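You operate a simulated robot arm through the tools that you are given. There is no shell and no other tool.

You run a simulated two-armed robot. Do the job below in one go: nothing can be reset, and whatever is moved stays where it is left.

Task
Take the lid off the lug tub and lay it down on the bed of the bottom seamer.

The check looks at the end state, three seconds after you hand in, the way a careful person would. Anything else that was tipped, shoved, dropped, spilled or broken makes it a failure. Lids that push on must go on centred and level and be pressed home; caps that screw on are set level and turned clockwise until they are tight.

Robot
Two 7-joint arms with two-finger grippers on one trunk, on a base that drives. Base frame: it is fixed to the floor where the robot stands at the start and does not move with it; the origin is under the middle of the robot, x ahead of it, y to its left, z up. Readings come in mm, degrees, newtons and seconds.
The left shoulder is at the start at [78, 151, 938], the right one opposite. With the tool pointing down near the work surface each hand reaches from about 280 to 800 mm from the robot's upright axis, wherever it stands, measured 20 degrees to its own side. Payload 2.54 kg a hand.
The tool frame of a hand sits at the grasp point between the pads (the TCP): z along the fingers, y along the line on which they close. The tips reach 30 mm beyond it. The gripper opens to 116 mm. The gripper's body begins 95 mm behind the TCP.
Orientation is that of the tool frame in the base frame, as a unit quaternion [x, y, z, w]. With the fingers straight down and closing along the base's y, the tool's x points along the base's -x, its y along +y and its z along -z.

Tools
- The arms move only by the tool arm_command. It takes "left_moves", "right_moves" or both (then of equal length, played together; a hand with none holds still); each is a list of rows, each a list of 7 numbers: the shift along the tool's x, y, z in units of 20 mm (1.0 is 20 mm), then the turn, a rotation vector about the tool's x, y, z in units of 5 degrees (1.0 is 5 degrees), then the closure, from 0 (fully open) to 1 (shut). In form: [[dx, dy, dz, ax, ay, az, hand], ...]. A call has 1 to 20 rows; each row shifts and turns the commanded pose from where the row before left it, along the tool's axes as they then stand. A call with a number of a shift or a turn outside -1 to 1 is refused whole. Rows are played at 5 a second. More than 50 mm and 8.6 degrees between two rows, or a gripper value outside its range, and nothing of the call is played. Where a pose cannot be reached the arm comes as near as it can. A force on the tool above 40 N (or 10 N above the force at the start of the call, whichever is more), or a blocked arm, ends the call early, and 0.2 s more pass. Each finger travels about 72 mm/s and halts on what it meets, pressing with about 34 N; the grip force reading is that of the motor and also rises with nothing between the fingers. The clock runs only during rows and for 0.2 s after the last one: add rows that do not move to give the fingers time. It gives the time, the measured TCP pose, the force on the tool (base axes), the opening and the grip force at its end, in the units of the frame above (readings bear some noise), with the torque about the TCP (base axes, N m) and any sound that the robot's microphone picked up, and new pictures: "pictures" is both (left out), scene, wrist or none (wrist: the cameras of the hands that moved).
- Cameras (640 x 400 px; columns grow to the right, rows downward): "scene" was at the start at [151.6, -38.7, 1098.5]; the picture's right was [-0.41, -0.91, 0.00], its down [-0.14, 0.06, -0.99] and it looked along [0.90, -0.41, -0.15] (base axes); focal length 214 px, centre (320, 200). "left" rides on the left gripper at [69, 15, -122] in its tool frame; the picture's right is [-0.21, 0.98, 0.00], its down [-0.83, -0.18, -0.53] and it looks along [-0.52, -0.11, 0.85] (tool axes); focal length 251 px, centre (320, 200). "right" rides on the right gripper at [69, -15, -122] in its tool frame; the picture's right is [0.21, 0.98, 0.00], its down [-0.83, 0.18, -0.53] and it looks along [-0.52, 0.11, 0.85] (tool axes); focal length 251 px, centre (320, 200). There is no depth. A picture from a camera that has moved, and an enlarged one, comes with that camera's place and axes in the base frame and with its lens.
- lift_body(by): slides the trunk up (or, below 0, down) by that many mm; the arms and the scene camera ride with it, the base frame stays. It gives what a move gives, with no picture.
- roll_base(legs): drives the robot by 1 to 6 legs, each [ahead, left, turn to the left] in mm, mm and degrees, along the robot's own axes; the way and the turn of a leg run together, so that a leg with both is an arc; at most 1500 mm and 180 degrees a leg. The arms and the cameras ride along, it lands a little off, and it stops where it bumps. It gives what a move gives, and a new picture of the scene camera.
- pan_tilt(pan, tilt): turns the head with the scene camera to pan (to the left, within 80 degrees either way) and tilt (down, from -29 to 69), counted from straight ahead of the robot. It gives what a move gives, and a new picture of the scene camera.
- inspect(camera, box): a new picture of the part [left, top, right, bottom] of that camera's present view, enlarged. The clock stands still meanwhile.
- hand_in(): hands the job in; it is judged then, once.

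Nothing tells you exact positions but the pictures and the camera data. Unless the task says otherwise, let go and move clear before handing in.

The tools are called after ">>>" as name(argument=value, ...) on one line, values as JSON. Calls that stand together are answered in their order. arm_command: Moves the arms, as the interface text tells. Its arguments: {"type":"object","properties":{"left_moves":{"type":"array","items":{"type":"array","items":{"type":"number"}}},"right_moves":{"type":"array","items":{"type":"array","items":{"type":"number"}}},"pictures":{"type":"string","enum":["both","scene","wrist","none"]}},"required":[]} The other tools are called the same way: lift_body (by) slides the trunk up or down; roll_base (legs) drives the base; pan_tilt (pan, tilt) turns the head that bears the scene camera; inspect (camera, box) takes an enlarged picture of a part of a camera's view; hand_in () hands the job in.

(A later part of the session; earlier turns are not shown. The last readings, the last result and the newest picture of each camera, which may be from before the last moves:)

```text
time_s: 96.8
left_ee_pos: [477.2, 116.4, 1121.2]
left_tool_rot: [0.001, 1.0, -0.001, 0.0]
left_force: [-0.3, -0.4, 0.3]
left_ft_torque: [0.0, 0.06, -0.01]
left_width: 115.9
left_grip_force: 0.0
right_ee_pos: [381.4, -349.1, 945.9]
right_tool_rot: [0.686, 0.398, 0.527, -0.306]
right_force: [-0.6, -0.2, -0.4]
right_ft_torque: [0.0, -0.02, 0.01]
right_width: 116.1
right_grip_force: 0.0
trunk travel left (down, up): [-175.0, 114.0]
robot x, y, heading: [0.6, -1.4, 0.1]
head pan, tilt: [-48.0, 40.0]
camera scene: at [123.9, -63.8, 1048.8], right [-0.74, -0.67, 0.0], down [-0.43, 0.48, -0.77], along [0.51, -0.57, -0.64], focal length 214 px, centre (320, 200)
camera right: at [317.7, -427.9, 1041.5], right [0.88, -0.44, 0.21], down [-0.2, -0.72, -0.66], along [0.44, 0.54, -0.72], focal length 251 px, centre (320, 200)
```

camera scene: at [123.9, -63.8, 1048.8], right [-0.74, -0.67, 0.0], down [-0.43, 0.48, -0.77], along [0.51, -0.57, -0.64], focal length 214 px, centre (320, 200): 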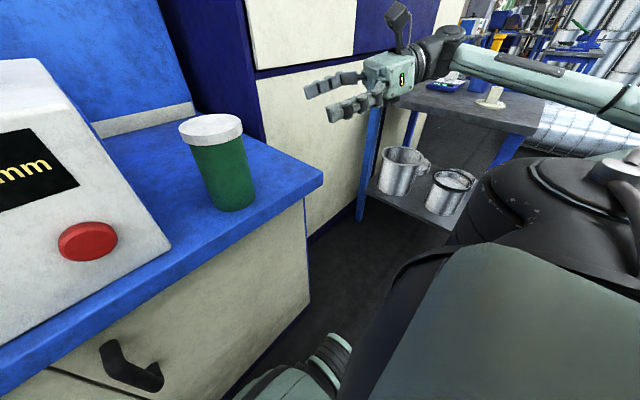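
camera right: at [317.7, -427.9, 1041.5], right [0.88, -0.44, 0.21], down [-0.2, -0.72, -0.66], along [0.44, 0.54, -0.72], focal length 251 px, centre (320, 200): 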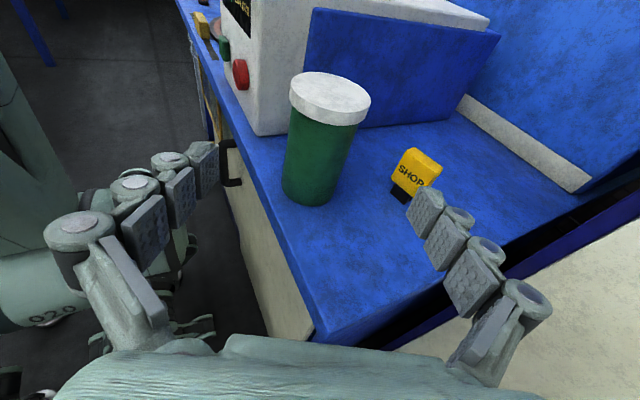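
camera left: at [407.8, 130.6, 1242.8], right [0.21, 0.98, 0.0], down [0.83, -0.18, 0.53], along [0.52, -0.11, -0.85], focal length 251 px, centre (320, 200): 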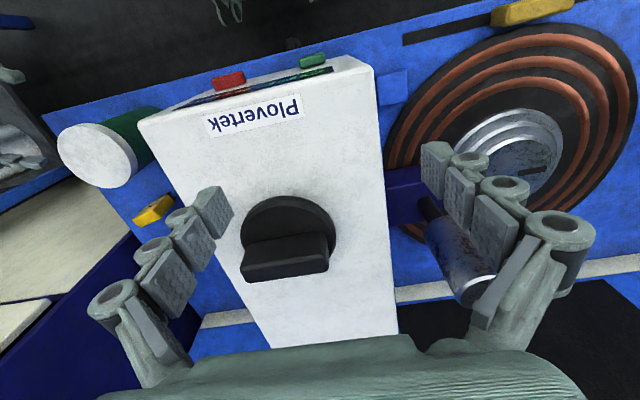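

The right hand is back in the side-grip attitude. Approaching the tub body along the same line.

>>> arm_command(right_moves=[[-0.8, 0, 0.5, 0, 0, 0, 0], [-0.587, 0.117, 0.997, 0, 0, 0, 0], [-0.587, 0.117, 0.997, 0, 0, 0, 0], [-0.587, 0.117, 0.997, 0, 0, 0, 0], [0, 0, 0.8, 0, 0, 0, 0], [0, 0, 0.8, 0, 0, 0, 0], [0, 0, 0.8, 0, 0, 0, 0], [0, 0, 0.8, 0, 0, 0, 0], [0, 0, 0, 0, 0, 0, 0]])

```text
time_s: 98.8
left_ee_pos: [477.6, 116.1, 1121.8]
left_tool_rot: [0.0, 1.0, 0.0, -0.001]
left_force: [-0.8, 0.2, -0.6]
left_ft_torque: [0.02, 0.01, -0.02]
left_width: 115.9
left_grip_force: 0.0
right_ee_pos: [445.3, -251.2, 859.9]
right_tool_rot: [0.686, 0.399, 0.526, -0.305]
right_force: [-0.4, 0.5, 0.0]
right_ft_torque: [-0.05, -0.02, 0.01]
right_width: 116.0
right_grip_force: 0.0
trunk travel left (down, up): [-175.0, 114.0]
robot x, y, heading: [-2.0, -4.4, 0.0]
head pan, tilt: [-48.0, 40.0]
camera scene: at [124.0, -63.8, 1048.8], right [-0.74, -0.67, 0.0], down [-0.43, 0.48, -0.77], along [0.51, -0.57, -0.64], focal length 214 px, centre (320, 200)
camera right: at [381.9, -330.9, 957.3], right [0.88, -0.44, 0.21], down [-0.2, -0.72, -0.66], along [0.44, 0.53, -0.72], focal length 251 px, centre (320, 200)
```

scene: 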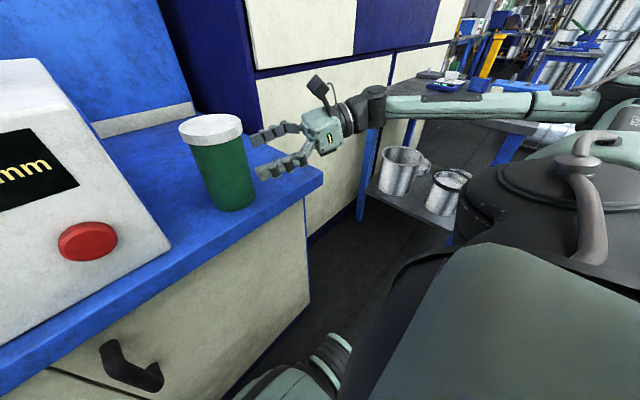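
right: 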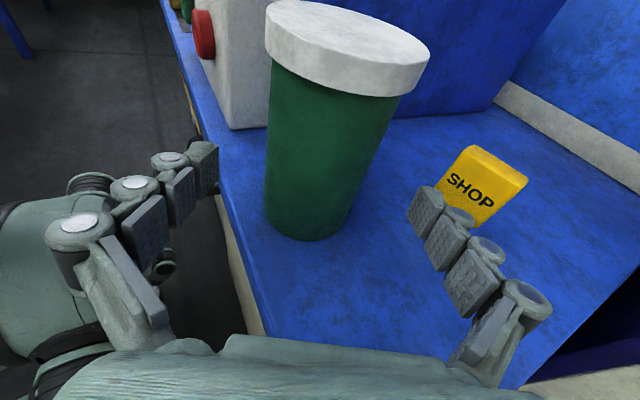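

Aligned within 1 mm. Advancing the last 63 mm and closing on the body.

>>> arm_command(right_moves=[[0, 0.03, 0.8, 0, 0, 0, 0], [0, 0, 0.8, 0, 0, 0, 0], [0, 0, 0.8, 0, 0, 0, 0], [0, 0, 0.77, 0, 0, 0, 0], [0, 0, 0, 0, 0, 0, 0.15], [0, 0, 0, 0, 0, 0, 0.22], [0, 0, 0, 0, 0, 0, 0.25], [0, 0, 0, 0, 0, 0, 0.28], [0, 0, 0, 0, 0, 0, 0.31], [0, 0, 0, 0, 0, 0, 0.34], [0, 0, 0, 0, 0, 0, 0.38], [0, 0, 0, 0, 0, 0, 0.42], [0, 0, 0, 0, 0, 0, 0.45]])

>>> inspect(camera="scene", box=[140, 80, 300, 220])

```text
time_s: 101.6
left_ee_pos: [477.4, 115.9, 1122.1]
left_tool_rot: [0.0, 1.0, 0.001, 0.0]
left_force: [0.2, 0.5, -1.0]
left_ft_torque: [-0.01, -0.04, 0.02]
left_width: 116.2
left_grip_force: 0.1
right_ee_pos: [476.8, -198.6, 845.1]
right_tool_rot: [0.686, 0.399, 0.526, -0.305]
right_force: [0.5, -0.6, 1.2]
right_ft_torque: [-0.07, 0.12, 0.0]
right_width: 74.6
right_grip_force: 34.3
trunk travel left (down, up): [-175.0, 114.0]
robot x, y, heading: [1.1, -2.6, 0.2]
head pan, tilt: [-48.0, 40.0]
camera scene: at [123.9, -63.8, 1048.8], right [-0.74, -0.67, 0.0], down [-0.43, 0.48, -0.77], along [0.51, -0.57, -0.64], focal length 214 px, centre (320, 200)
camera right: at [412.7, -277.9, 941.6], right [0.88, -0.44, 0.21], down [-0.2, -0.72, -0.66], along [0.44, 0.54, -0.72], focal length 251 px, centre (320, 200)
```

scene: 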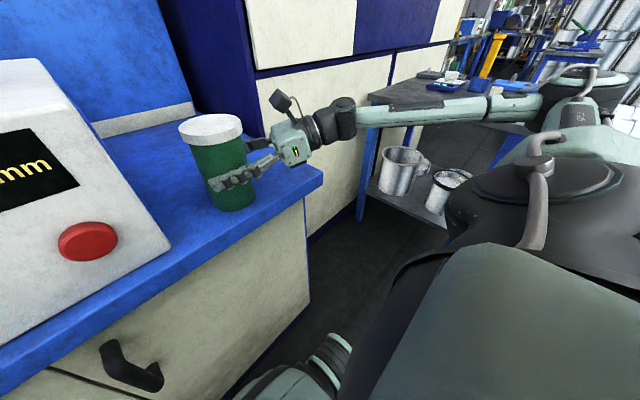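
right: 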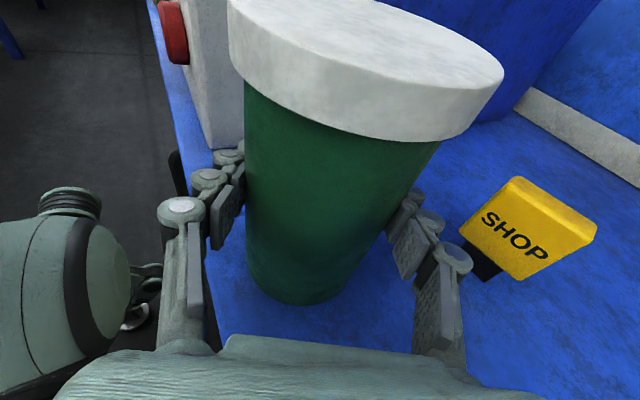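

```text
2.86 times, centred on (220, 150) of scene
camera zoom: at [123.9, -63.8, 1048.8], right [-0.74, -0.67, 0.0], down [-0.43, 0.48, -0.77], along [0.51, -0.57, -0.64], focal length 613 px, centre (606, 343)
```

zoom: 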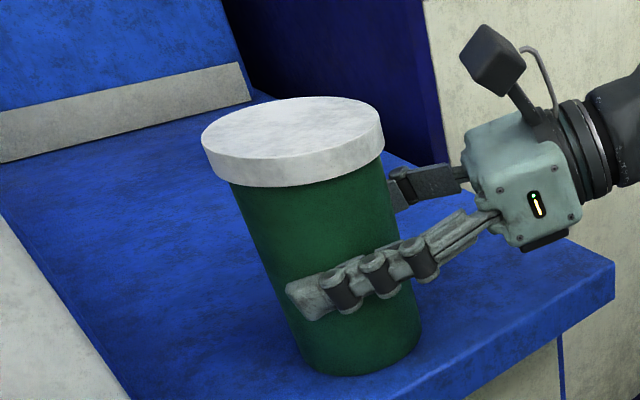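

The tub is held firmly again. Bringing the left hand over, turned 45°, then down to the lid.

>>> arm_command(left_moves=[[0, -1, 0, 0, 0, 0, 0], [0, -1, 0, 0, 0, 0, 0], [0, -1, 0, 0, 0, 0, 0], [0, -1, 0, 0, 0, 0, 0], [0, -1, 0, 0, 0, 0, 0], [0, -1, 0, 0, 0, 0, 0], [0, -1, 0, 0, 0, 0, 0], [0, -1, 0, 0, 0, 0, 0], [0, -1, 0, 0, 0, 0, 0], [0, -1, 0, 0, 0, 0, 0], [0, -1, 0, 0, 0, 0, 0], [0, -1, 0, 0, 0, 0, 0], [0, 0, 0, 0, 0, 0, 0]], pictures="none")

>>> arm_command(left_moves=[[0, 0, 0, 0, 0, -1, 0], [0, 0, 0, 0, 0, -1, 0], [0, 0, 0, 0, 0, -1, 0], [0, 0, 0, 0, 0, -1, 0], [0, 0, 0, 0, 0, -1, 0], [0, 0, 0, 0, 0, -1, 0], [0, 0, 0, 0, 0, -1, 0], [0, 0, 0, 0, 0, -1, 0], [0, 0, 0, 0, 0, -1, 0], [0.5, -0.5, 0.8, 0, 0, 0, 0], [0.5, -0.5, 0.8, 0, 0, 0, 0], [0.5, -0.5, 0.8, 0, 0, 0, 0], [0.5, -0.5, 0.8, 0, 0, 0, 0], [0.5, -0.5, 0.8, 0, 0, 0, 0], [0, 0, 0, 0, 0, 0, 0]])

```text
time_s: 104.4
left_ee_pos: [478.8, -124.2, 1122.3]
left_tool_rot: [0.0, 1.0, 0.0, 0.0]
left_force: [0.1, -0.6, -0.2]
left_ft_torque: [0.03, -0.02, -0.03]
left_width: 116.2
left_grip_force: 0.0
right_ee_pos: [476.1, -199.0, 845.5]
right_tool_rot: [0.687, 0.398, 0.527, -0.304]
right_force: [1.0, 0.6, 2.1]
right_ft_torque: [0.07, -0.01, -0.04]
right_width: 74.6
right_grip_force: 34.6
trunk travel left (down, up): [-175.0, 114.0]
robot x, y, heading: [-1.9, 2.8, 0.2]
head pan, tilt: [-48.0, 40.0]
```

```text
time_s: 107.6
left_ee_pos: [478.2, -194.2, 1040.8]
left_tool_rot: [-0.383, 0.924, 0.0, 0.0]
left_force: [0.1, -0.2, 0.4]
left_ft_torque: [0.02, -0.02, 0.01]
left_width: 116.0
left_grip_force: 0.1
right_ee_pos: [476.0, -199.2, 845.3]
right_tool_rot: [0.686, 0.398, 0.527, -0.305]
right_force: [-1.0, 0.2, 1.1]
right_ft_torque: [0.09, 0.1, 0.02]
right_width: 74.6
right_grip_force: 34.5
trunk travel left (down, up): [-175.0, 114.0]
robot x, y, heading: [-1.5, 0.5, 0.3]
head pan, tilt: [-48.0, 40.0]
camera scene: at [123.8, -63.7, 1048.8], right [-0.74, -0.67, 0.0], down [-0.43, 0.48, -0.77], along [0.51, -0.57, -0.64], focal length 214 px, centre (320, 200)
camera left: at [417.4, -233.9, 1162.6], right [-0.54, 0.84, 0.0], down [0.71, 0.46, 0.53], along [0.45, 0.29, -0.85], focal length 251 px, centre (320, 200)
```

scene: 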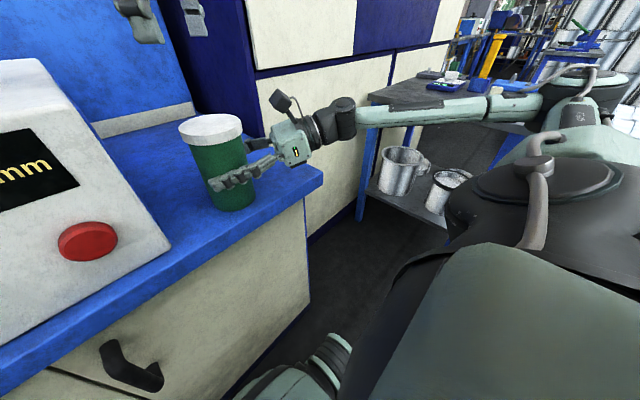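
left: 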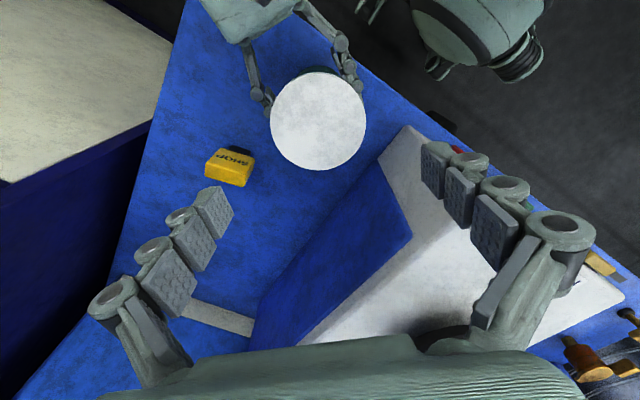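

The lid centre is at about (475.5, -199). Correcting and descending to grip the skirt slightly deeper than last time.

>>> arm_command(left_moves=[[0.24, -0.08, 1, 0, 0, 0, 0], [0, 0, 1, 0, 0, 0, 0], [0, 0, 1, 0, 0, 0, 0], [0, 0, 1, 0, 0, 0, 0], [0, 0, 0.8, 0, 0, 0, 0], [0, 0, 0.45, 0, 0, 0, 0], [0, 0, 0, 0, 0, 0, 0.12], [0, 0, 0, 0, 0, 0, 0.12]])

>>> inspect(camera="scene", box=[140, 60, 300, 220])

```text
time_s: 109.4
left_ee_pos: [470.6, -198.5, 943.0]
left_tool_rot: [-0.383, 0.924, -0.002, 0.007]
left_force: [0.3, 0.9, -0.4]
left_ft_torque: [-0.02, -0.01, -0.01]
left_width: 102.0
left_grip_force: 0.1
right_ee_pos: [471.6, -199.0, 848.5]
right_tool_rot: [0.684, 0.399, 0.53, -0.304]
right_force: [0.4, 0.4, -0.9]
right_ft_torque: [-0.03, 0.02, 0.01]
right_width: 74.5
right_grip_force: 33.7
trunk travel left (down, up): [-175.0, 114.0]
robot x, y, heading: [-0.7, -3.0, -0.1]
head pan, tilt: [-48.0, 40.0]
camera scene: at [118.0, -64.4, 1050.2], right [-0.74, -0.67, -0.01], down [-0.42, 0.48, -0.77], along [0.52, -0.57, -0.64], focal length 214 px, centre (320, 200)
camera left: at [407.9, -238.4, 1063.7], right [-0.54, 0.84, -0.01], down [0.7, 0.46, 0.55], along [0.46, 0.29, -0.84], focal length 251 px, centre (320, 200)
```

scene: 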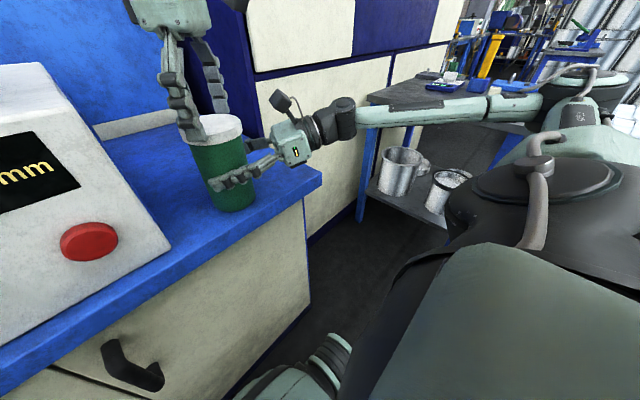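
left: 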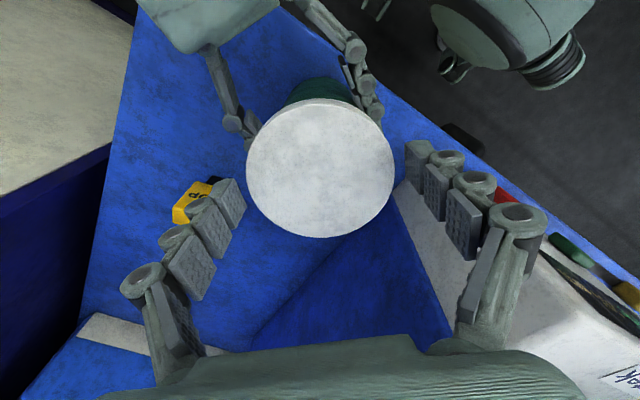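

```text
2.50 times, centred on (220, 140) of scene
camera zoom: at [118.0, -64.4, 1050.2], right [-0.74, -0.67, -0.01], down [-0.42, 0.48, -0.77], along [0.52, -0.57, -0.64], focal length 536 px, centre (570, 350)
```

zoom: 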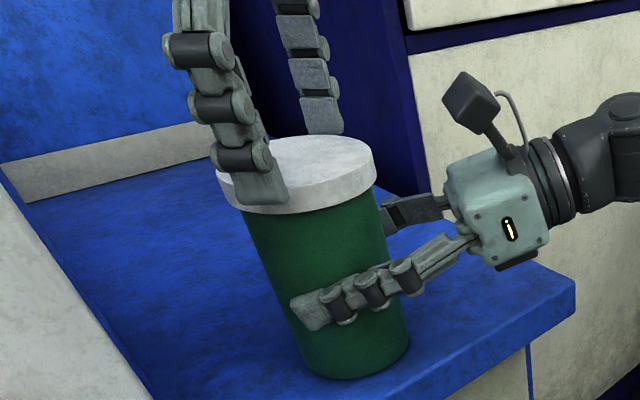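

The robot has been pushed again: the left arm is touching the box with this elbow posture, and that drags on the held tub. Backing the left hand up right away.

>>> arm_command(left_moves=[[0, 0, -0.5, 0, 0, 0, 0], [0, 0, -0.5, 0, 0, 0, 0], [0, 0, -1, 0, 0, 0, 0], [0, 0, -1, 0, 0, 0, 0], [0, 0, -1, 0, 0, 0, 0], [0, 0, -1, 0, 0, 0, 0], [0, 0, 0, 0, 0, 0, 0]])

>>> inspect(camera="scene", box=[140, 80, 300, 220])

```text
time_s: 111.0
left_ee_pos: [474.5, -198.7, 1035.8]
left_tool_rot: [-0.383, 0.924, 0.0, 0.0]
left_force: [-0.9, -0.2, -0.3]
left_ft_torque: [0.0, -0.01, 0.01]
left_width: 115.8
left_grip_force: 0.0
right_ee_pos: [475.9, -199.6, 845.4]
right_tool_rot: [0.686, 0.398, 0.527, -0.304]
right_force: [0.1, -1.7, 3.2]
right_ft_torque: [0.04, 0.01, 0.01]
right_width: 74.6
right_grip_force: 33.9
trunk travel left (down, up): [-175.0, 114.0]
robot x, y, heading: [-0.3, 1.2, 0.0]
head pan, tilt: [-48.0, 40.0]
camera scene: at [123.6, -63.8, 1048.9], right [-0.74, -0.67, 0.0], down [-0.43, 0.48, -0.77], along [0.51, -0.57, -0.64], focal length 214 px, centre (320, 200)
camera left: at [414.0, -238.2, 1158.4], right [-0.54, 0.84, 0.0], down [0.71, 0.45, 0.53], along [0.45, 0.29, -0.85], focal length 251 px, centre (320, 200)
```

scene: 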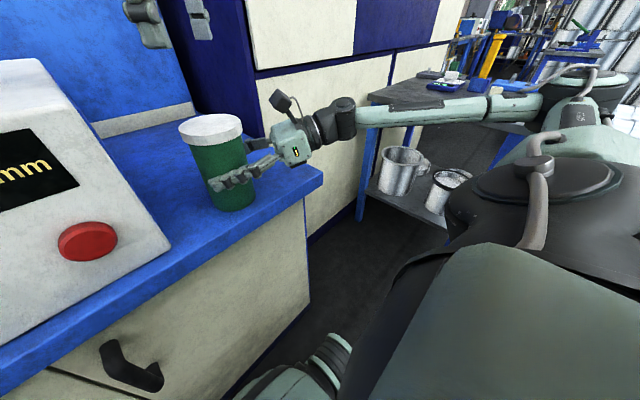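
left: 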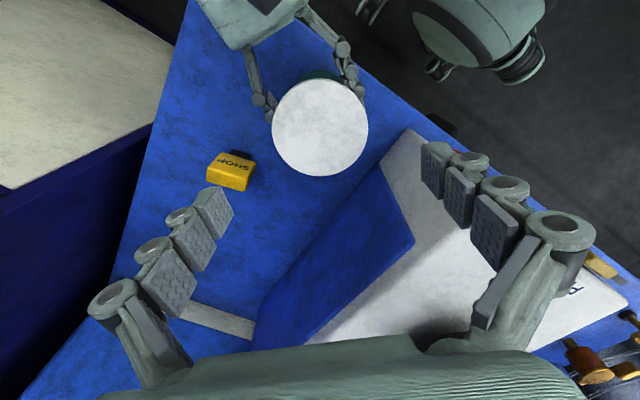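

```text
2.86 times, centred on (220, 150) of scene
camera zoom: at [123.6, -63.8, 1048.9], right [-0.74, -0.67, 0.0], down [-0.43, 0.48, -0.77], along [0.51, -0.57, -0.64], focal length 613 px, centre (606, 343)
```

zoom: 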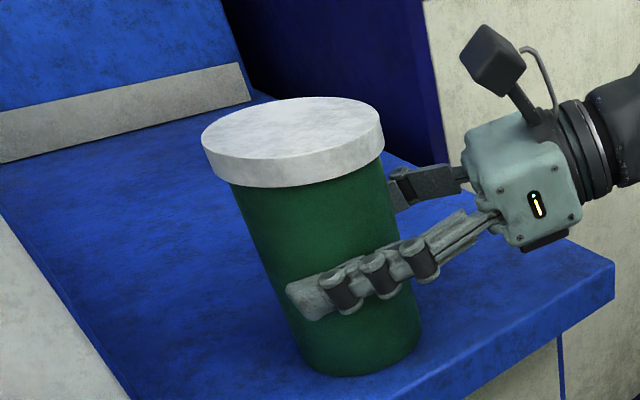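

Everything came back to where it was and the tub is unharmed. A better plan is to shift the robot sideways to the right, so the left arm reaches the tub and the free bed area without crossing the box. First I'll let go of the tub, retreat the right hand and lift the left hand clear.

>>> arm_command(right_moves=[[0, 0, 0, 0, 0, 0, 0.34], [0, 0, 0, 0, 0, 0, 0.28], [0, 0, 0, 0, 0, 0, 0.2], [0, 0, 0, 0, 0, 0, 0.1], [0, 0, 0, 0, 0, 0, 0], [0, 0, -0.8, 0, 0, 0, 0], [0, 0, -0.8, 0, 0, 0, 0], [0, 0, -0.8, 0, 0, 0, 0], [0, 0, -0.8, 0, 0, 0, 0], [0, 0, -0.8, 0, 0, 0, 0], [0, 0, -0.8, 0, 0, 0, 0], [0, 0, -0.8, 0, 0, 0, 0], [0, 0, -0.8, 0, 0, 0, 0], [0.587, -0.117, -0.997, 0, 0, 0, 0], [0.587, -0.117, -0.997, 0, 0, 0, 0], [0.587, -0.117, -0.997, 0, 0, 0, 0], [0.8, 0, -0.5, 0, 0, 0, 0], [0, 0, 0, 0, 0, 0, 0]])

>>> arm_command(left_moves=[[0, 0.5, -1, 0, 0, 0, 0], [0, 0.5, -1, 0, 0, 0, 0], [0, 0.5, -1, 0, 0, 0, 0], [0, 0.5, -1, 0, 0, 0, 0], [0.5, 0.7, 0, 0, 0, 1, 0], [0.5, 0.7, 0, 0, 0, 1, 0], [0.5, 0.7, 0, 0, 0, 1, 0], [0, 0, 0, 0, 0, 1, 0], [0, 0, 0, 0, 0, 1, 0], [0, 0, 0, 0, 0, 1, 0], [0, 0, 0, 0, 0, 1, 0], [0, 0, 0, 0, 0, 1, 0], [0, 0, 0, 0, 0, 1, 0]], pictures="scene")

```text
time_s: 114.8
left_ee_pos: [475.1, -198.1, 1037.0]
left_tool_rot: [-0.383, 0.924, -0.001, 0.0]
left_force: [-0.3, -0.7, -0.3]
left_ft_torque: [0.0, -0.02, -0.02]
left_width: 116.2
left_grip_force: 0.0
right_ee_pos: [380.4, -350.1, 943.9]
right_tool_rot: [0.686, 0.399, 0.526, -0.305]
right_force: [0.5, 1.1, -0.6]
right_ft_torque: [0.01, -0.01, -0.03]
right_width: 116.2
right_grip_force: 0.0
trunk travel left (down, up): [-175.0, 114.0]
robot x, y, heading: [-2.1, -0.8, 0.1]
head pan, tilt: [-48.0, 40.0]
camera scene: at [124.0, -63.8, 1048.8], right [-0.74, -0.67, 0.0], down [-0.43, 0.48, -0.77], along [0.51, -0.57, -0.64], focal length 214 px, centre (320, 200)
camera right: at [318.5, -428.9, 1041.6], right [0.88, -0.44, 0.21], down [-0.2, -0.72, -0.66], along [0.44, 0.54, -0.72], focal length 251 px, centre (320, 200)
```

scene: 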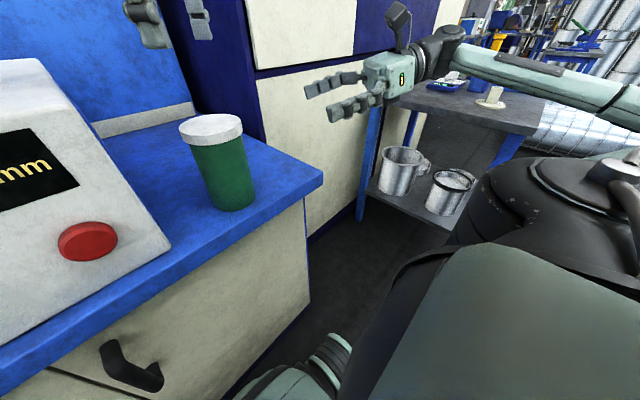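
right: 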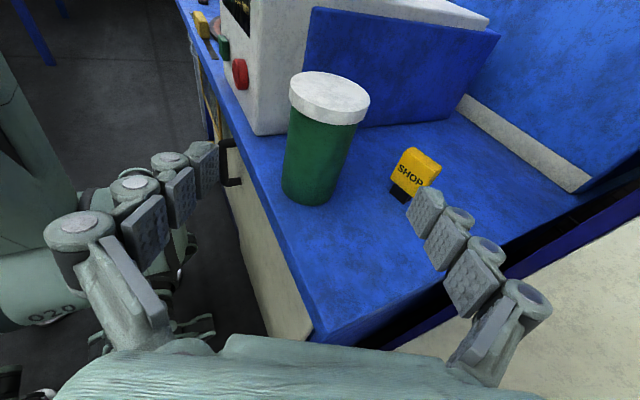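

```text
time_s: 117.6
left_ee_pos: [398.0, -158.0, 1116.5]
left_tool_rot: [0.002, 1.0, 0.001, 0.0]
left_force: [-0.1, 0.1, -0.6]
left_ft_torque: [-0.02, -0.02, 0.02]
left_width: 116.0
left_grip_force: 0.0
right_ee_pos: [382.4, -350.6, 944.9]
right_tool_rot: [0.686, 0.398, 0.527, -0.305]
right_force: [-0.8, 0.4, -0.1]
right_ft_torque: [0.0, 0.01, -0.01]
right_width: 116.3
right_grip_force: 0.0
trunk travel left (down, up): [-175.0, 114.0]
robot x, y, heading: [1.7, 1.8, 0.0]
head pan, tilt: [-48.0, 40.0]
camera scene: at [124.0, -63.8, 1048.8], right [-0.74, -0.67, 0.0], down [-0.43, 0.48, -0.77], along [0.51, -0.57, -0.64], focal length 214 px, centre (320, 200)
```

scene: 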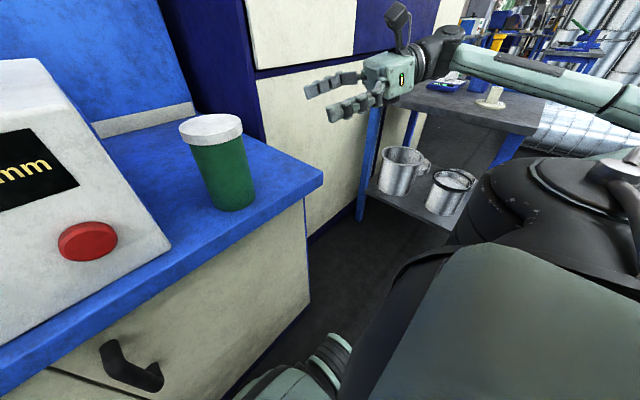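

Both hands are clear. Driving the robot sideways to the right in two steps, checking the view each time.

>>> roll_base(legs=[[0, -120, 0]])

>>> roll_base(legs=[[0, -120, 0]])

```text
time_s: 119.4
left_ee_pos: [397.1, -278.0, 1116.3]
left_tool_rot: [0.0, 1.0, 0.0, -0.001]
left_force: [0.1, 0.2, -0.5]
left_ft_torque: [0.01, -0.01, -0.01]
left_width: 115.9
left_grip_force: 0.1
right_ee_pos: [382.7, -469.0, 943.9]
right_tool_rot: [0.686, 0.398, 0.527, -0.305]
right_force: [-0.8, 0.4, 0.6]
right_ft_torque: [0.03, 0.0, 0.0]
right_width: 116.0
right_grip_force: 0.1
trunk travel left (down, up): [-175.0, 114.0]
robot x, y, heading: [-4.8, -122.4, -0.1]
head pan, tilt: [-48.0, 40.0]
camera scene: at [124.0, -183.2, 1048.8], right [-0.74, -0.67, 0.0], down [-0.43, 0.48, -0.77], along [0.51, -0.57, -0.64], focal length 214 px, centre (320, 200)
```

scene: 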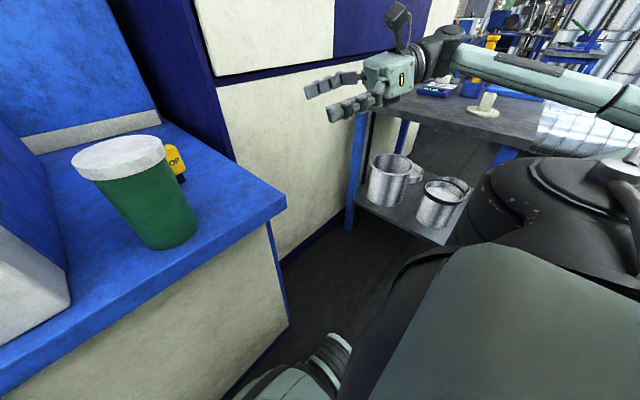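

```text
time_s: 121.2
left_ee_pos: [398.2, -396.0, 1117.1]
left_tool_rot: [0.0, 1.0, 0.0, 0.0]
left_force: [-0.3, 0.0, 0.7]
left_ft_torque: [0.04, 0.0, 0.01]
left_width: 116.0
left_grip_force: 0.1
right_ee_pos: [381.9, -588.5, 945.5]
right_tool_rot: [0.686, 0.398, 0.527, -0.305]
right_force: [0.2, 0.5, 0.1]
right_ft_torque: [0.01, 0.0, -0.02]
right_width: 115.8
right_grip_force: 0.0
trunk travel left (down, up): [-175.0, 114.0]
robot x, y, heading: [0.2, -236.5, -0.1]
head pan, tilt: [-48.0, 40.0]
camera scene: at [123.9, -302.5, 1048.8], right [-0.74, -0.67, 0.0], down [-0.43, 0.48, -0.77], along [0.51, -0.57, -0.64], focal length 214 px, centre (320, 200)
```

scene: 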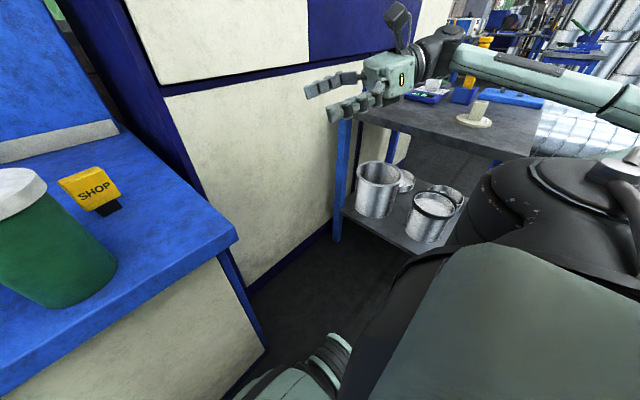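

The robot now stands opposite the tub. To give the right arm more elbow room for the side grip, I'll back up 100 mm and turn the head to the tub.

>>> roll_base(legs=[[-100, 0, 0]])

>>> pan_tilt(pan=0, tilt=30)

```text
time_s: 122.4
left_ee_pos: [297.7, -397.0, 1117.1]
left_tool_rot: [0.0, 1.0, 0.0, 0.0]
left_force: [0.1, 0.3, -0.5]
left_ft_torque: [-0.01, -0.03, -0.02]
left_width: 116.0
left_grip_force: 0.1
right_ee_pos: [281.9, -588.1, 944.9]
right_tool_rot: [0.686, 0.398, 0.527, -0.305]
right_force: [-0.9, 0.4, 0.8]
right_ft_torque: [-0.04, 0.01, 0.0]
right_width: 115.9
right_grip_force: 0.2
trunk travel left (down, up): [-175.0, 114.0]
robot x, y, heading: [-99.8, -239.7, -0.4]
head pan, tilt: [-48.0, 40.0]
camera scene: at [24.2, -302.3, 1048.9], right [-0.74, -0.67, 0.0], down [-0.43, 0.48, -0.77], along [0.51, -0.57, -0.64], focal length 214 px, centre (320, 200)
```

scene: 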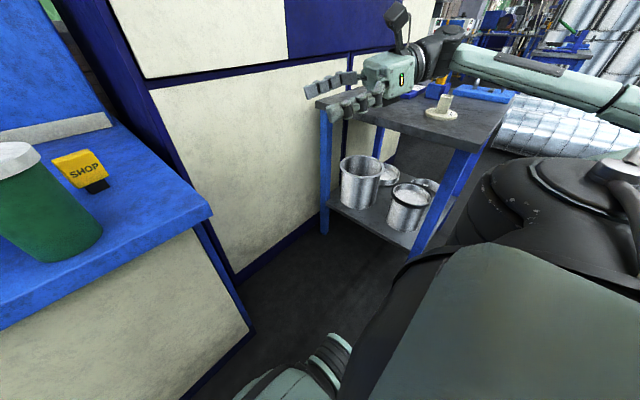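

```text
time_s: 123.5
left_ee_pos: [299.2, -396.0, 1116.9]
left_tool_rot: [0.0, 1.0, 0.001, 0.0]
left_force: [-0.2, 0.2, 0.2]
left_ft_torque: [-0.02, -0.03, -0.01]
left_width: 116.3
left_grip_force: 0.0
right_ee_pos: [283.1, -588.3, 944.1]
right_tool_rot: [0.687, 0.398, 0.527, -0.304]
right_force: [-0.5, 0.5, -0.9]
right_ft_torque: [0.02, 0.04, 0.01]
right_width: 116.2
right_grip_force: 0.0
trunk travel left (down, up): [-175.0, 114.0]
robot x, y, heading: [-97.6, -239.4, -0.1]
head pan, tilt: [0.0, 30.0]
camera scene: at [58.2, -239.2, 1064.1], right [0.0, -1.0, 0.0], down [-0.5, 0.0, -0.87], along [0.87, 0.0, -0.5], focal length 214 px, centre (320, 200)
```

scene: 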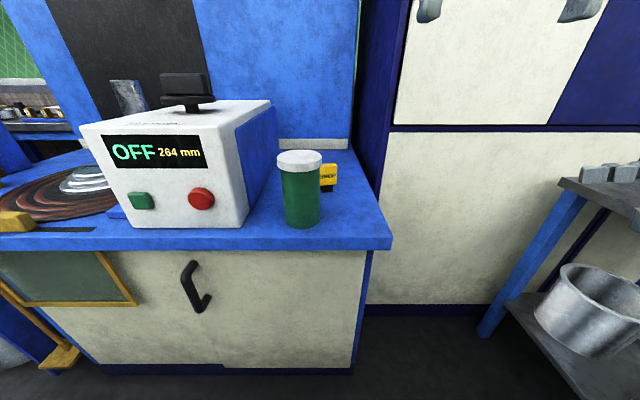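

From here I have a clean frontal view: tub at y ≈ -198, with the bed's free area to its right. Moving the right hand along its line to the pre-approach point.

>>> arm_command(right_moves=[[0.045, -0.084, 0.988, 0, 0, 0, 0], [0.045, -0.084, 0.988, 0, 0, 0, 0], [0.045, -0.084, 0.988, 0, 0, 0, 0], [0.045, -0.084, 0.988, 0, 0, 0, 0], [0.045, -0.084, 0.988, 0, 0, 0, 0], [0.045, -0.084, 0.988, 0, 0, 0, 0], [0.045, -0.084, 0.988, 0, 0, 0, 0], [0.045, -0.084, 0.988, 0, 0, 0, 0], [0.045, -0.084, 0.988, 0, 0, 0, 0], [0.045, -0.084, 0.988, 0, 0, 0, 0], [0.045, -0.084, 0.988, 0, 0, 0, 0], [0.045, -0.084, 0.988, 0, 0, 0, 0], [0.045, -0.084, 0.988, 0, 0, 0, 0], [0.045, -0.084, 0.988, 0, 0, 0, 0], [0.045, -0.084, 0.988, 0, 0, 0, 0], [0.045, -0.084, 0.988, 0, 0, 0, 0], [0, 0, 0, 0, 0, 0, 0]])

```text
time_s: 127.2
left_ee_pos: [299.0, -395.9, 1117.0]
left_tool_rot: [0.0, 1.0, 0.0, 0.001]
left_force: [0.3, 0.1, -0.6]
left_ft_torque: [0.0, 0.02, 0.05]
left_width: 116.1
left_grip_force: 0.1
right_ee_pos: [408.5, -301.2, 879.0]
right_tool_rot: [0.68, 0.41, 0.525, -0.307]
right_force: [-1.0, 0.3, -0.5]
right_ft_torque: [0.05, 0.02, -0.01]
right_width: 115.9
right_grip_force: 0.0
right hand out of reach, approached as far as the arm can: row 16
trunk travel left (down, up): [-175.0, 114.0]
robot x, y, heading: [-98.1, -237.5, 0.0]
head pan, tilt: [0.0, 30.0]
camera scene: at [58.1, -239.1, 1064.2], right [0.0, -1.0, 0.0], down [-0.5, 0.0, -0.87], along [0.87, 0.0, -0.5], focal length 214 px, centre (320, 200)
camera right: at [345.3, -380.3, 976.1], right [0.88, -0.41, 0.22], down [-0.18, -0.73, -0.65], along [0.43, 0.54, -0.72], focal length 251 px, centre (320, 200)
```

scene: 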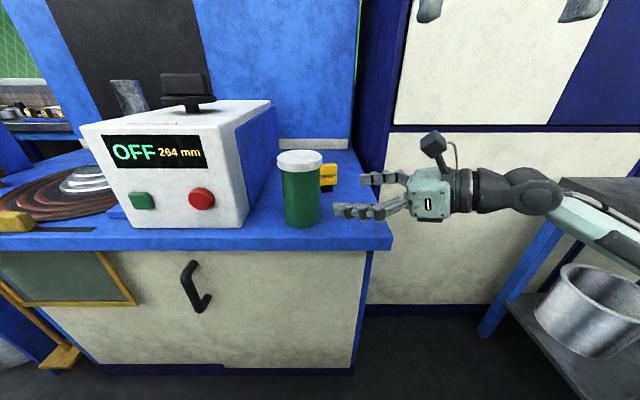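
right: 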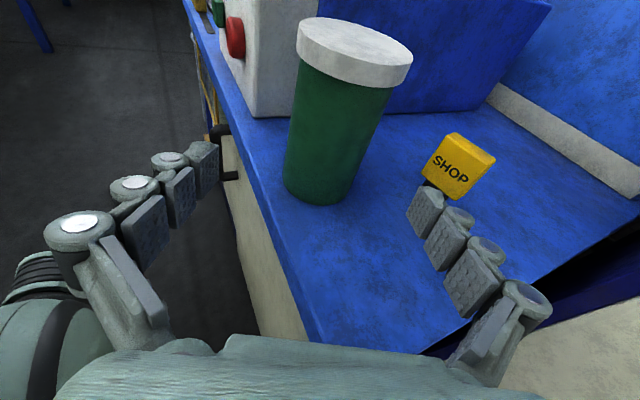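

The hand slightly hit a joint limit, which a heading more toward +y relieves. I'll rotate about 14° and re-line the approach.

>>> arm_command(right_moves=[[0, 0, 0, 0.9, 0, -0.243, 0], [0, 0, 0, 0.9, 0, -0.243, 0], [0, 0, 0, 0.9, 0, -0.243, 0], [-0.085, 0.985, -0.085, 0, 0, 0, 0], [-0.085, 0.985, -0.085, 0, 0, 0, 0], [0, 0, 0, 0, 0, 0, 0]])

```text
time_s: 128.6
left_ee_pos: [297.9, -395.4, 1116.9]
left_tool_rot: [0.0, 1.0, 0.001, 0.0]
left_force: [0.1, -0.4, 0.7]
left_ft_torque: [0.01, -0.01, 0.03]
left_width: 116.1
left_grip_force: 0.0
right_ee_pos: [449.3, -320.8, 874.5]
right_tool_rot: [0.632, 0.479, 0.485, -0.367]
right_force: [0.0, -0.5, -0.5]
right_ft_torque: [0.01, -0.03, -0.02]
right_width: 116.0
right_grip_force: 0.1
trunk travel left (down, up): [-175.0, 114.0]
robot x, y, heading: [-99.2, -236.8, -0.1]
head pan, tilt: [0.0, 30.0]
camera scene: at [58.2, -239.1, 1064.2], right [0.0, -1.0, 0.0], down [-0.5, 0.0, -0.87], along [0.87, 0.0, -0.5], focal length 214 px, centre (320, 200)
camera right: at [407.0, -412.8, 971.0], right [0.95, -0.21, 0.21], down [-0.02, -0.75, -0.66], along [0.3, 0.62, -0.72], focal length 251 px, centre (320, 200)
```

scene: 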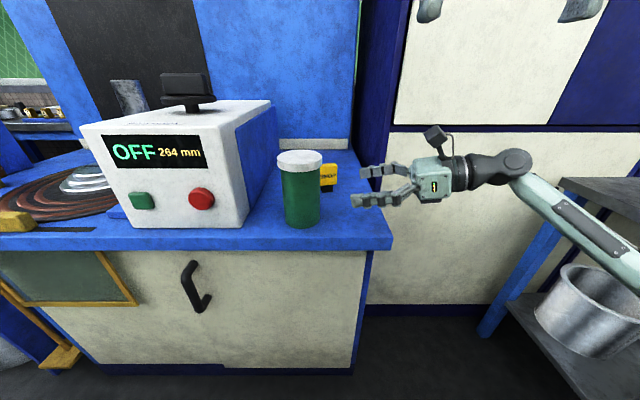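
right: 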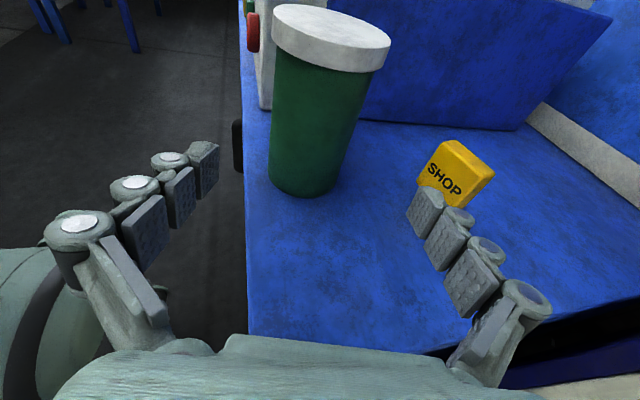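

Attitude is good. Correcting 7 mm sideways and advancing partway.

>>> arm_command(right_moves=[[0, -0.365, 0, 0, 0, 0, 0], [0, 0, 0.8, 0, 0, 0, 0], [0, 0, 0.8, 0, 0, 0, 0], [0, 0, 0.8, 0, 0, 0, 0], [0, 0, 0.8, 0, 0, 0, 0], [0, 0, 0.8, 0, 0, 0, 0], [0, 0, 0, 0, 0, 0, 0]])

```text
time_s: 130.2
left_ee_pos: [296.8, -397.1, 1116.7]
left_tool_rot: [0.0, 1.0, 0.0, 0.0]
left_force: [0.3, -0.2, -0.1]
left_ft_torque: [0.01, 0.02, 0.05]
left_width: 116.0
left_grip_force: 0.1
right_ee_pos: [464.3, -244.3, 852.8]
right_tool_rot: [0.632, 0.479, 0.486, -0.367]
right_force: [-0.2, -0.1, 0.9]
right_ft_torque: [0.0, 0.0, 0.01]
right_width: 116.0
right_grip_force: 0.0
trunk travel left (down, up): [-175.0, 114.0]
robot x, y, heading: [-100.8, -235.7, -0.1]
head pan, tilt: [0.0, 30.0]
camera scene: at [58.2, -239.1, 1064.2], right [0.0, -1.0, 0.0], down [-0.5, 0.0, -0.87], along [0.87, 0.0, -0.5], focal length 214 px, centre (320, 200)
camera right: at [421.3, -335.7, 950.2], right [0.95, -0.21, 0.21], down [-0.02, -0.75, -0.66], along [0.3, 0.62, -0.72], focal length 251 px, centre (320, 200)
```

scene: 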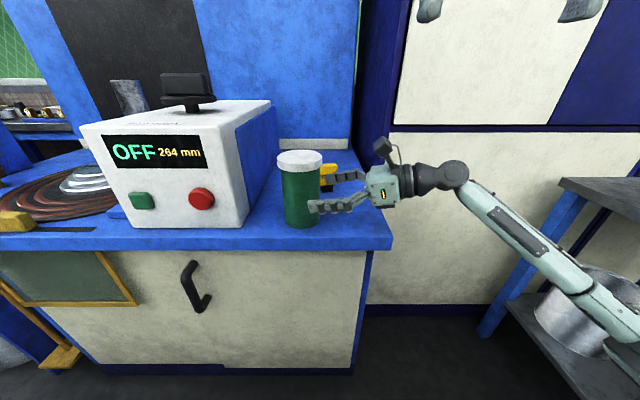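
right: 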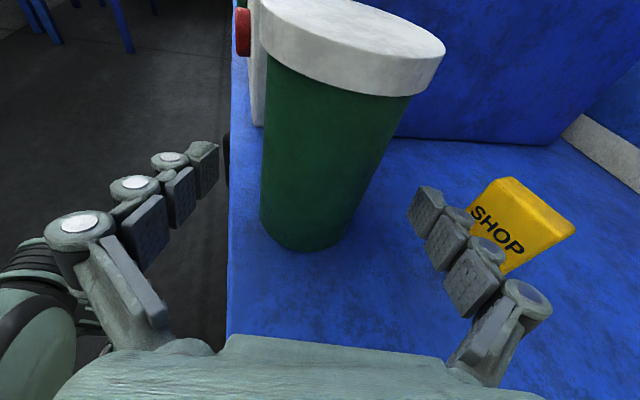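

Well aligned between the fingers. Advancing the last 49 mm and closing.

>>> arm_command(right_moves=[[0, -0.05, 0.8, 0, 0, 0, 0], [0, 0, 0.8, 0, 0, 0, 0], [0, 0, 0.85, 0, 0, 0, 0], [0, 0, 0, 0, 0, 0, 0.15], [0, 0, 0, 0, 0, 0, 0.22], [0, 0, 0, 0, 0, 0, 0.25], [0, 0, 0, 0, 0, 0, 0.28], [0, 0, 0, 0, 0, 0, 0.31], [0, 0, 0, 0, 0, 0, 0.34], [0, 0, 0, 0, 0, 0, 0.38], [0, 0, 0, 0, 0, 0, 0.42], [0, 0, 0, 0, 0, 0, 0.45]])

>>> inspect(camera="scene", box=[240, 120, 400, 240])

```text
time_s: 132.8
left_ee_pos: [297.2, -395.9, 1118.1]
left_tool_rot: [0.0, 1.0, 0.0, 0.0]
left_force: [-0.6, -0.3, -0.1]
left_ft_torque: [-0.02, -0.01, 0.02]
left_width: 115.9
left_grip_force: 0.2
right_ee_pos: [475.8, -197.4, 840.4]
right_tool_rot: [0.632, 0.479, 0.486, -0.367]
right_force: [1.2, -0.1, 1.7]
right_ft_torque: [-0.07, -0.14, -0.04]
right_width: 79.0
right_grip_force: 34.4
trunk travel left (down, up): [-175.0, 114.0]
robot x, y, heading: [-99.5, -239.8, 0.2]
head pan, tilt: [0.0, 30.0]
camera scene: at [58.1, -239.2, 1064.2], right [0.0, -1.0, 0.0], down [-0.5, 0.0, -0.87], along [0.87, 0.0, -0.5], focal length 214 px, centre (320, 200)
camera right: at [433.1, -290.1, 937.5], right [0.95, -0.21, 0.21], down [-0.02, -0.75, -0.66], along [0.3, 0.62, -0.72], focal length 251 px, centre (320, 200)
```

scene: 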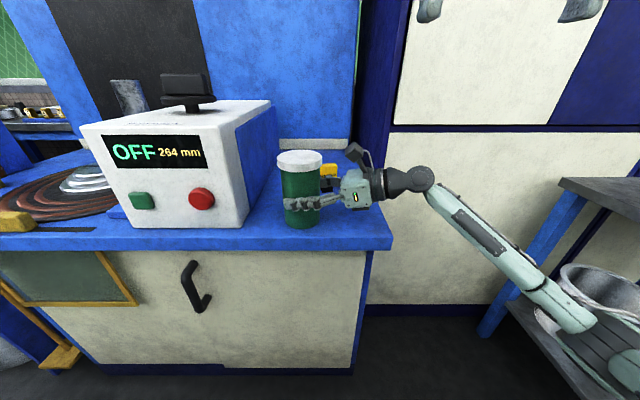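
right: 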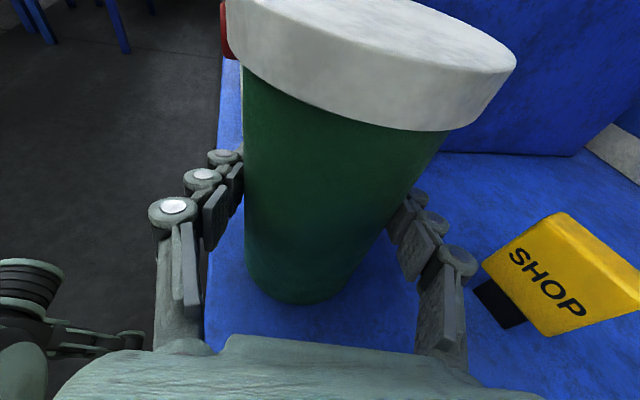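

```text
3.33 times, centred on (320, 180) of scene
camera zoom: at [58.1, -239.2, 1064.2], right [0.0, -1.0, 0.0], down [-0.5, 0.0, -0.87], along [0.87, 0.0, -0.5], focal length 715 px, centre (320, 267)
```

zoom: 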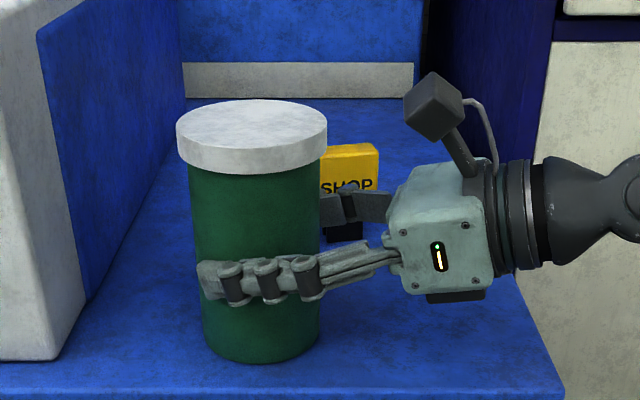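

The tub is held, and nothing else was touched. Bringing the left hand over the lid, turned 45°.

>>> arm_command(left_moves=[[-0.895, 0.985, 0, 0, 0, 0, 0], [-0.895, 0.985, 0, 0, 0, 0, 0], [-0.895, 0.985, 0, 0, 0, 0, 0], [-0.895, 0.985, 0, 0, 0, 0, 0], [-0.895, 0.985, 0, 0, 0, 0, 0], [-0.895, 0.985, 0, 0, 0, 0, 0], [-0.895, 0.985, 0, 0, 0, 0, 0], [-0.895, 0.985, 0, 0, 0, 0, 0], [-0.895, 0.985, 0, 0, 0, 0, 0], [-0.895, 0.985, 0, 0, 0, 0, 0], [0, 0, 0, 0, 0, -1, 0], [0, 0, 0, 0, 0, -1, 0], [0, 0, 0, 0, 0, -1, 0], [0, 0, 0, 0, 0, -1, 0], [0, 0, 0, 0, 0, -1, 0], [0, 0, 0, 0, 0, -1, 0], [0, 0, 0, 0, 0, -1, 0], [0, 0, 0, 0, 0, -1, 0], [0, 0, 0, 0, 0, -1, 0], [0, 0, 0, 0, 0, 0, 0]])

>>> arm_command(left_moves=[[0, 0, 1, 0, 0, 0, 0], [0, 0, 1, 0, 0, 0, 0], [0, 0, 1, 0, 0, 0, 0], [0, 0, 0.9, 0, 0, 0, 0], [0, 0, 0, 0, 0, 0, 0]])

```text
time_s: 136.9
left_ee_pos: [476.2, -198.8, 1117.1]
left_tool_rot: [-0.383, 0.924, 0.001, 0.0]
left_force: [-0.9, -0.5, -0.1]
left_ft_torque: [-0.02, 0.02, 0.0]
left_width: 116.0
left_grip_force: 0.2
right_ee_pos: [474.9, -198.9, 840.4]
right_tool_rot: [0.633, 0.478, 0.487, -0.366]
right_force: [0.0, -0.4, 3.1]
right_ft_torque: [-0.05, -0.16, -0.02]
right_width: 78.6
right_grip_force: 34.0
trunk travel left (down, up): [-175.0, 114.0]
robot x, y, heading: [-95.5, -239.0, -0.3]
head pan, tilt: [0.0, 30.0]
camera scene: at [58.0, -239.2, 1064.2], right [0.0, -1.0, 0.0], down [-0.5, 0.0, -0.87], along [0.87, 0.0, -0.5], focal length 214 px, centre (320, 200)
camera left: at [416.2, -238.2, 1238.2], right [-0.54, 0.84, 0.0], down [0.71, 0.46, 0.53], along [0.45, 0.29, -0.85], focal length 251 px, centre (320, 200)
```

scene: 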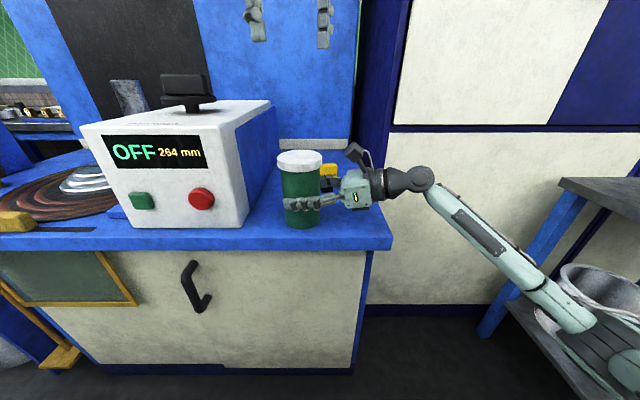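
left: 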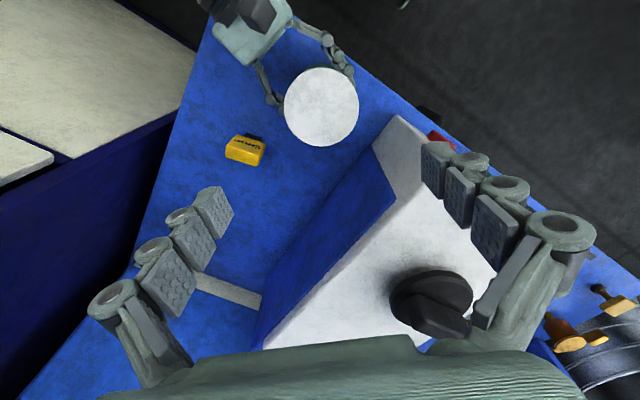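

```text
time_s: 138.2
left_ee_pos: [477.9, -197.8, 1038.7]
left_tool_rot: [-0.383, 0.924, -0.001, 0.0]
left_force: [-1.5, 0.5, 0.1]
left_ft_torque: [0.02, -0.01, 0.0]
left_width: 116.1
left_grip_force: 0.0
right_ee_pos: [476.6, -198.2, 841.0]
right_tool_rot: [0.632, 0.479, 0.486, -0.367]
right_force: [0.5, 0.6, 2.3]
right_ft_torque: [-0.01, -0.21, -0.02]
right_width: 78.6
right_grip_force: 34.5
trunk travel left (down, up): [-175.0, 114.0]
robot x, y, heading: [-95.6, -239.1, -0.0]
head pan, tilt: [0.0, 30.0]
camera scene: at [58.0, -239.1, 1064.2], right [0.0, -1.0, 0.0], down [-0.5, 0.0, -0.87], along [0.87, 0.0, -0.5], focal length 214 px, centre (320, 200)
camera left: at [416.2, -238.3, 1159.7], right [-0.54, 0.84, 0.0], down [0.71, 0.46, 0.53], along [0.45, 0.29, -0.85], focal length 251 px, centre (320, 200)
```

scene: 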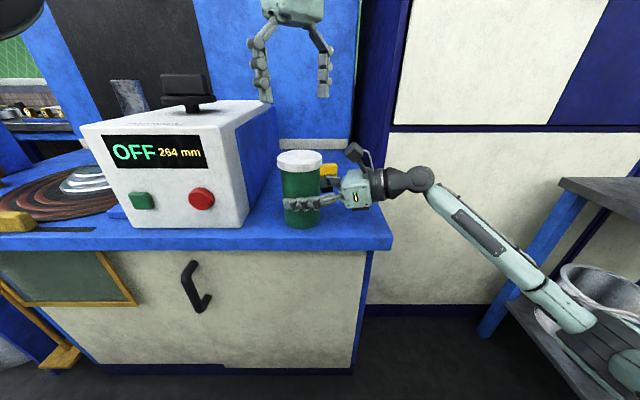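
left: 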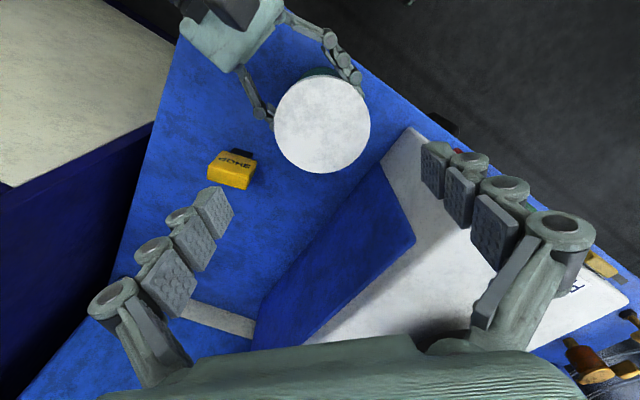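

No limits this time. Centring and descending to the lid skirt.

>>> arm_command(left_moves=[[0.14, 0.07, 1, 0, 0, 0, 0], [0, 0, 1, 0, 0, 0, 0], [0, 0, 1, 0, 0, 0, 0], [0, 0, 1, 0, 0, 0, 0], [0, 0, 0.8, 0, 0, 0, 0], [0, 0, 0.38, 0, 0, 0, 0], [0, 0, 0, 0, 0, 0, 0.12], [0, 0, 0, 0, 0, 0, 0.12]])

>>> inspect(camera="scene", box=[240, 100, 400, 240])

```text
time_s: 139.9
left_ee_pos: [474.7, -199.4, 935.4]
left_tool_rot: [-0.382, 0.924, 0.0, 0.001]
left_force: [0.4, 0.2, -0.2]
left_ft_torque: [0.0, 0.0, -0.02]
left_width: 102.2
left_grip_force: 0.0
right_ee_pos: [475.7, -198.4, 841.3]
right_tool_rot: [0.633, 0.479, 0.486, -0.366]
right_force: [-0.1, -1.3, 3.2]
right_ft_torque: [-0.11, -0.1, -0.02]
right_width: 78.6
right_grip_force: 34.3
trunk travel left (down, up): [-175.0, 114.0]
robot x, y, heading: [-98.3, -240.8, -0.2]
head pan, tilt: [0.0, 30.0]
camera scene: at [58.0, -239.2, 1064.2], right [0.0, -1.0, 0.0], down [-0.5, 0.0, -0.87], along [0.87, 0.0, -0.5], focal length 214 px, centre (320, 200)
camera left: at [413.4, -239.4, 1056.4], right [-0.54, 0.84, 0.0], down [0.71, 0.46, 0.53], along [0.45, 0.29, -0.85], focal length 251 px, centre (320, 200)
```

scene: 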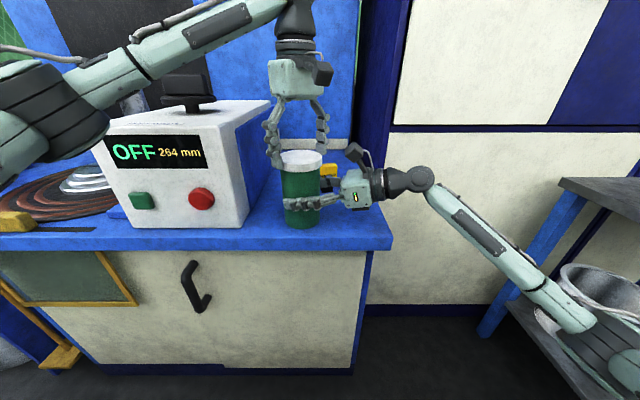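
left: 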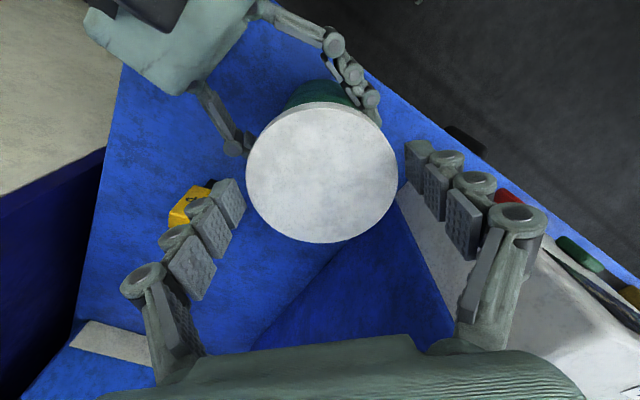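

```text
2.86 times, centred on (320, 170) of scene
camera zoom: at [58.0, -239.2, 1064.2], right [0.0, -1.0, 0.0], down [-0.5, 0.0, -0.87], along [0.87, 0.0, -0.5], focal length 613 px, centre (320, 286)
```

zoom: 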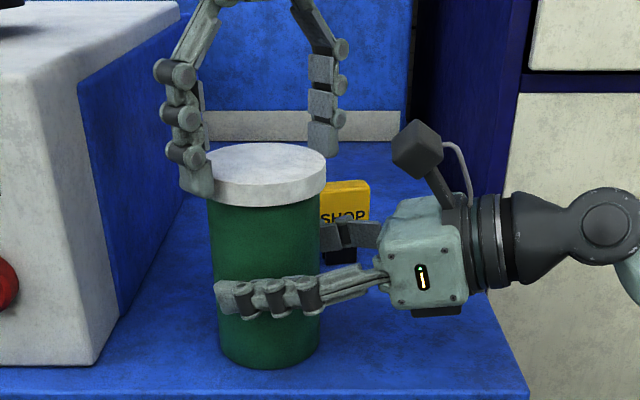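

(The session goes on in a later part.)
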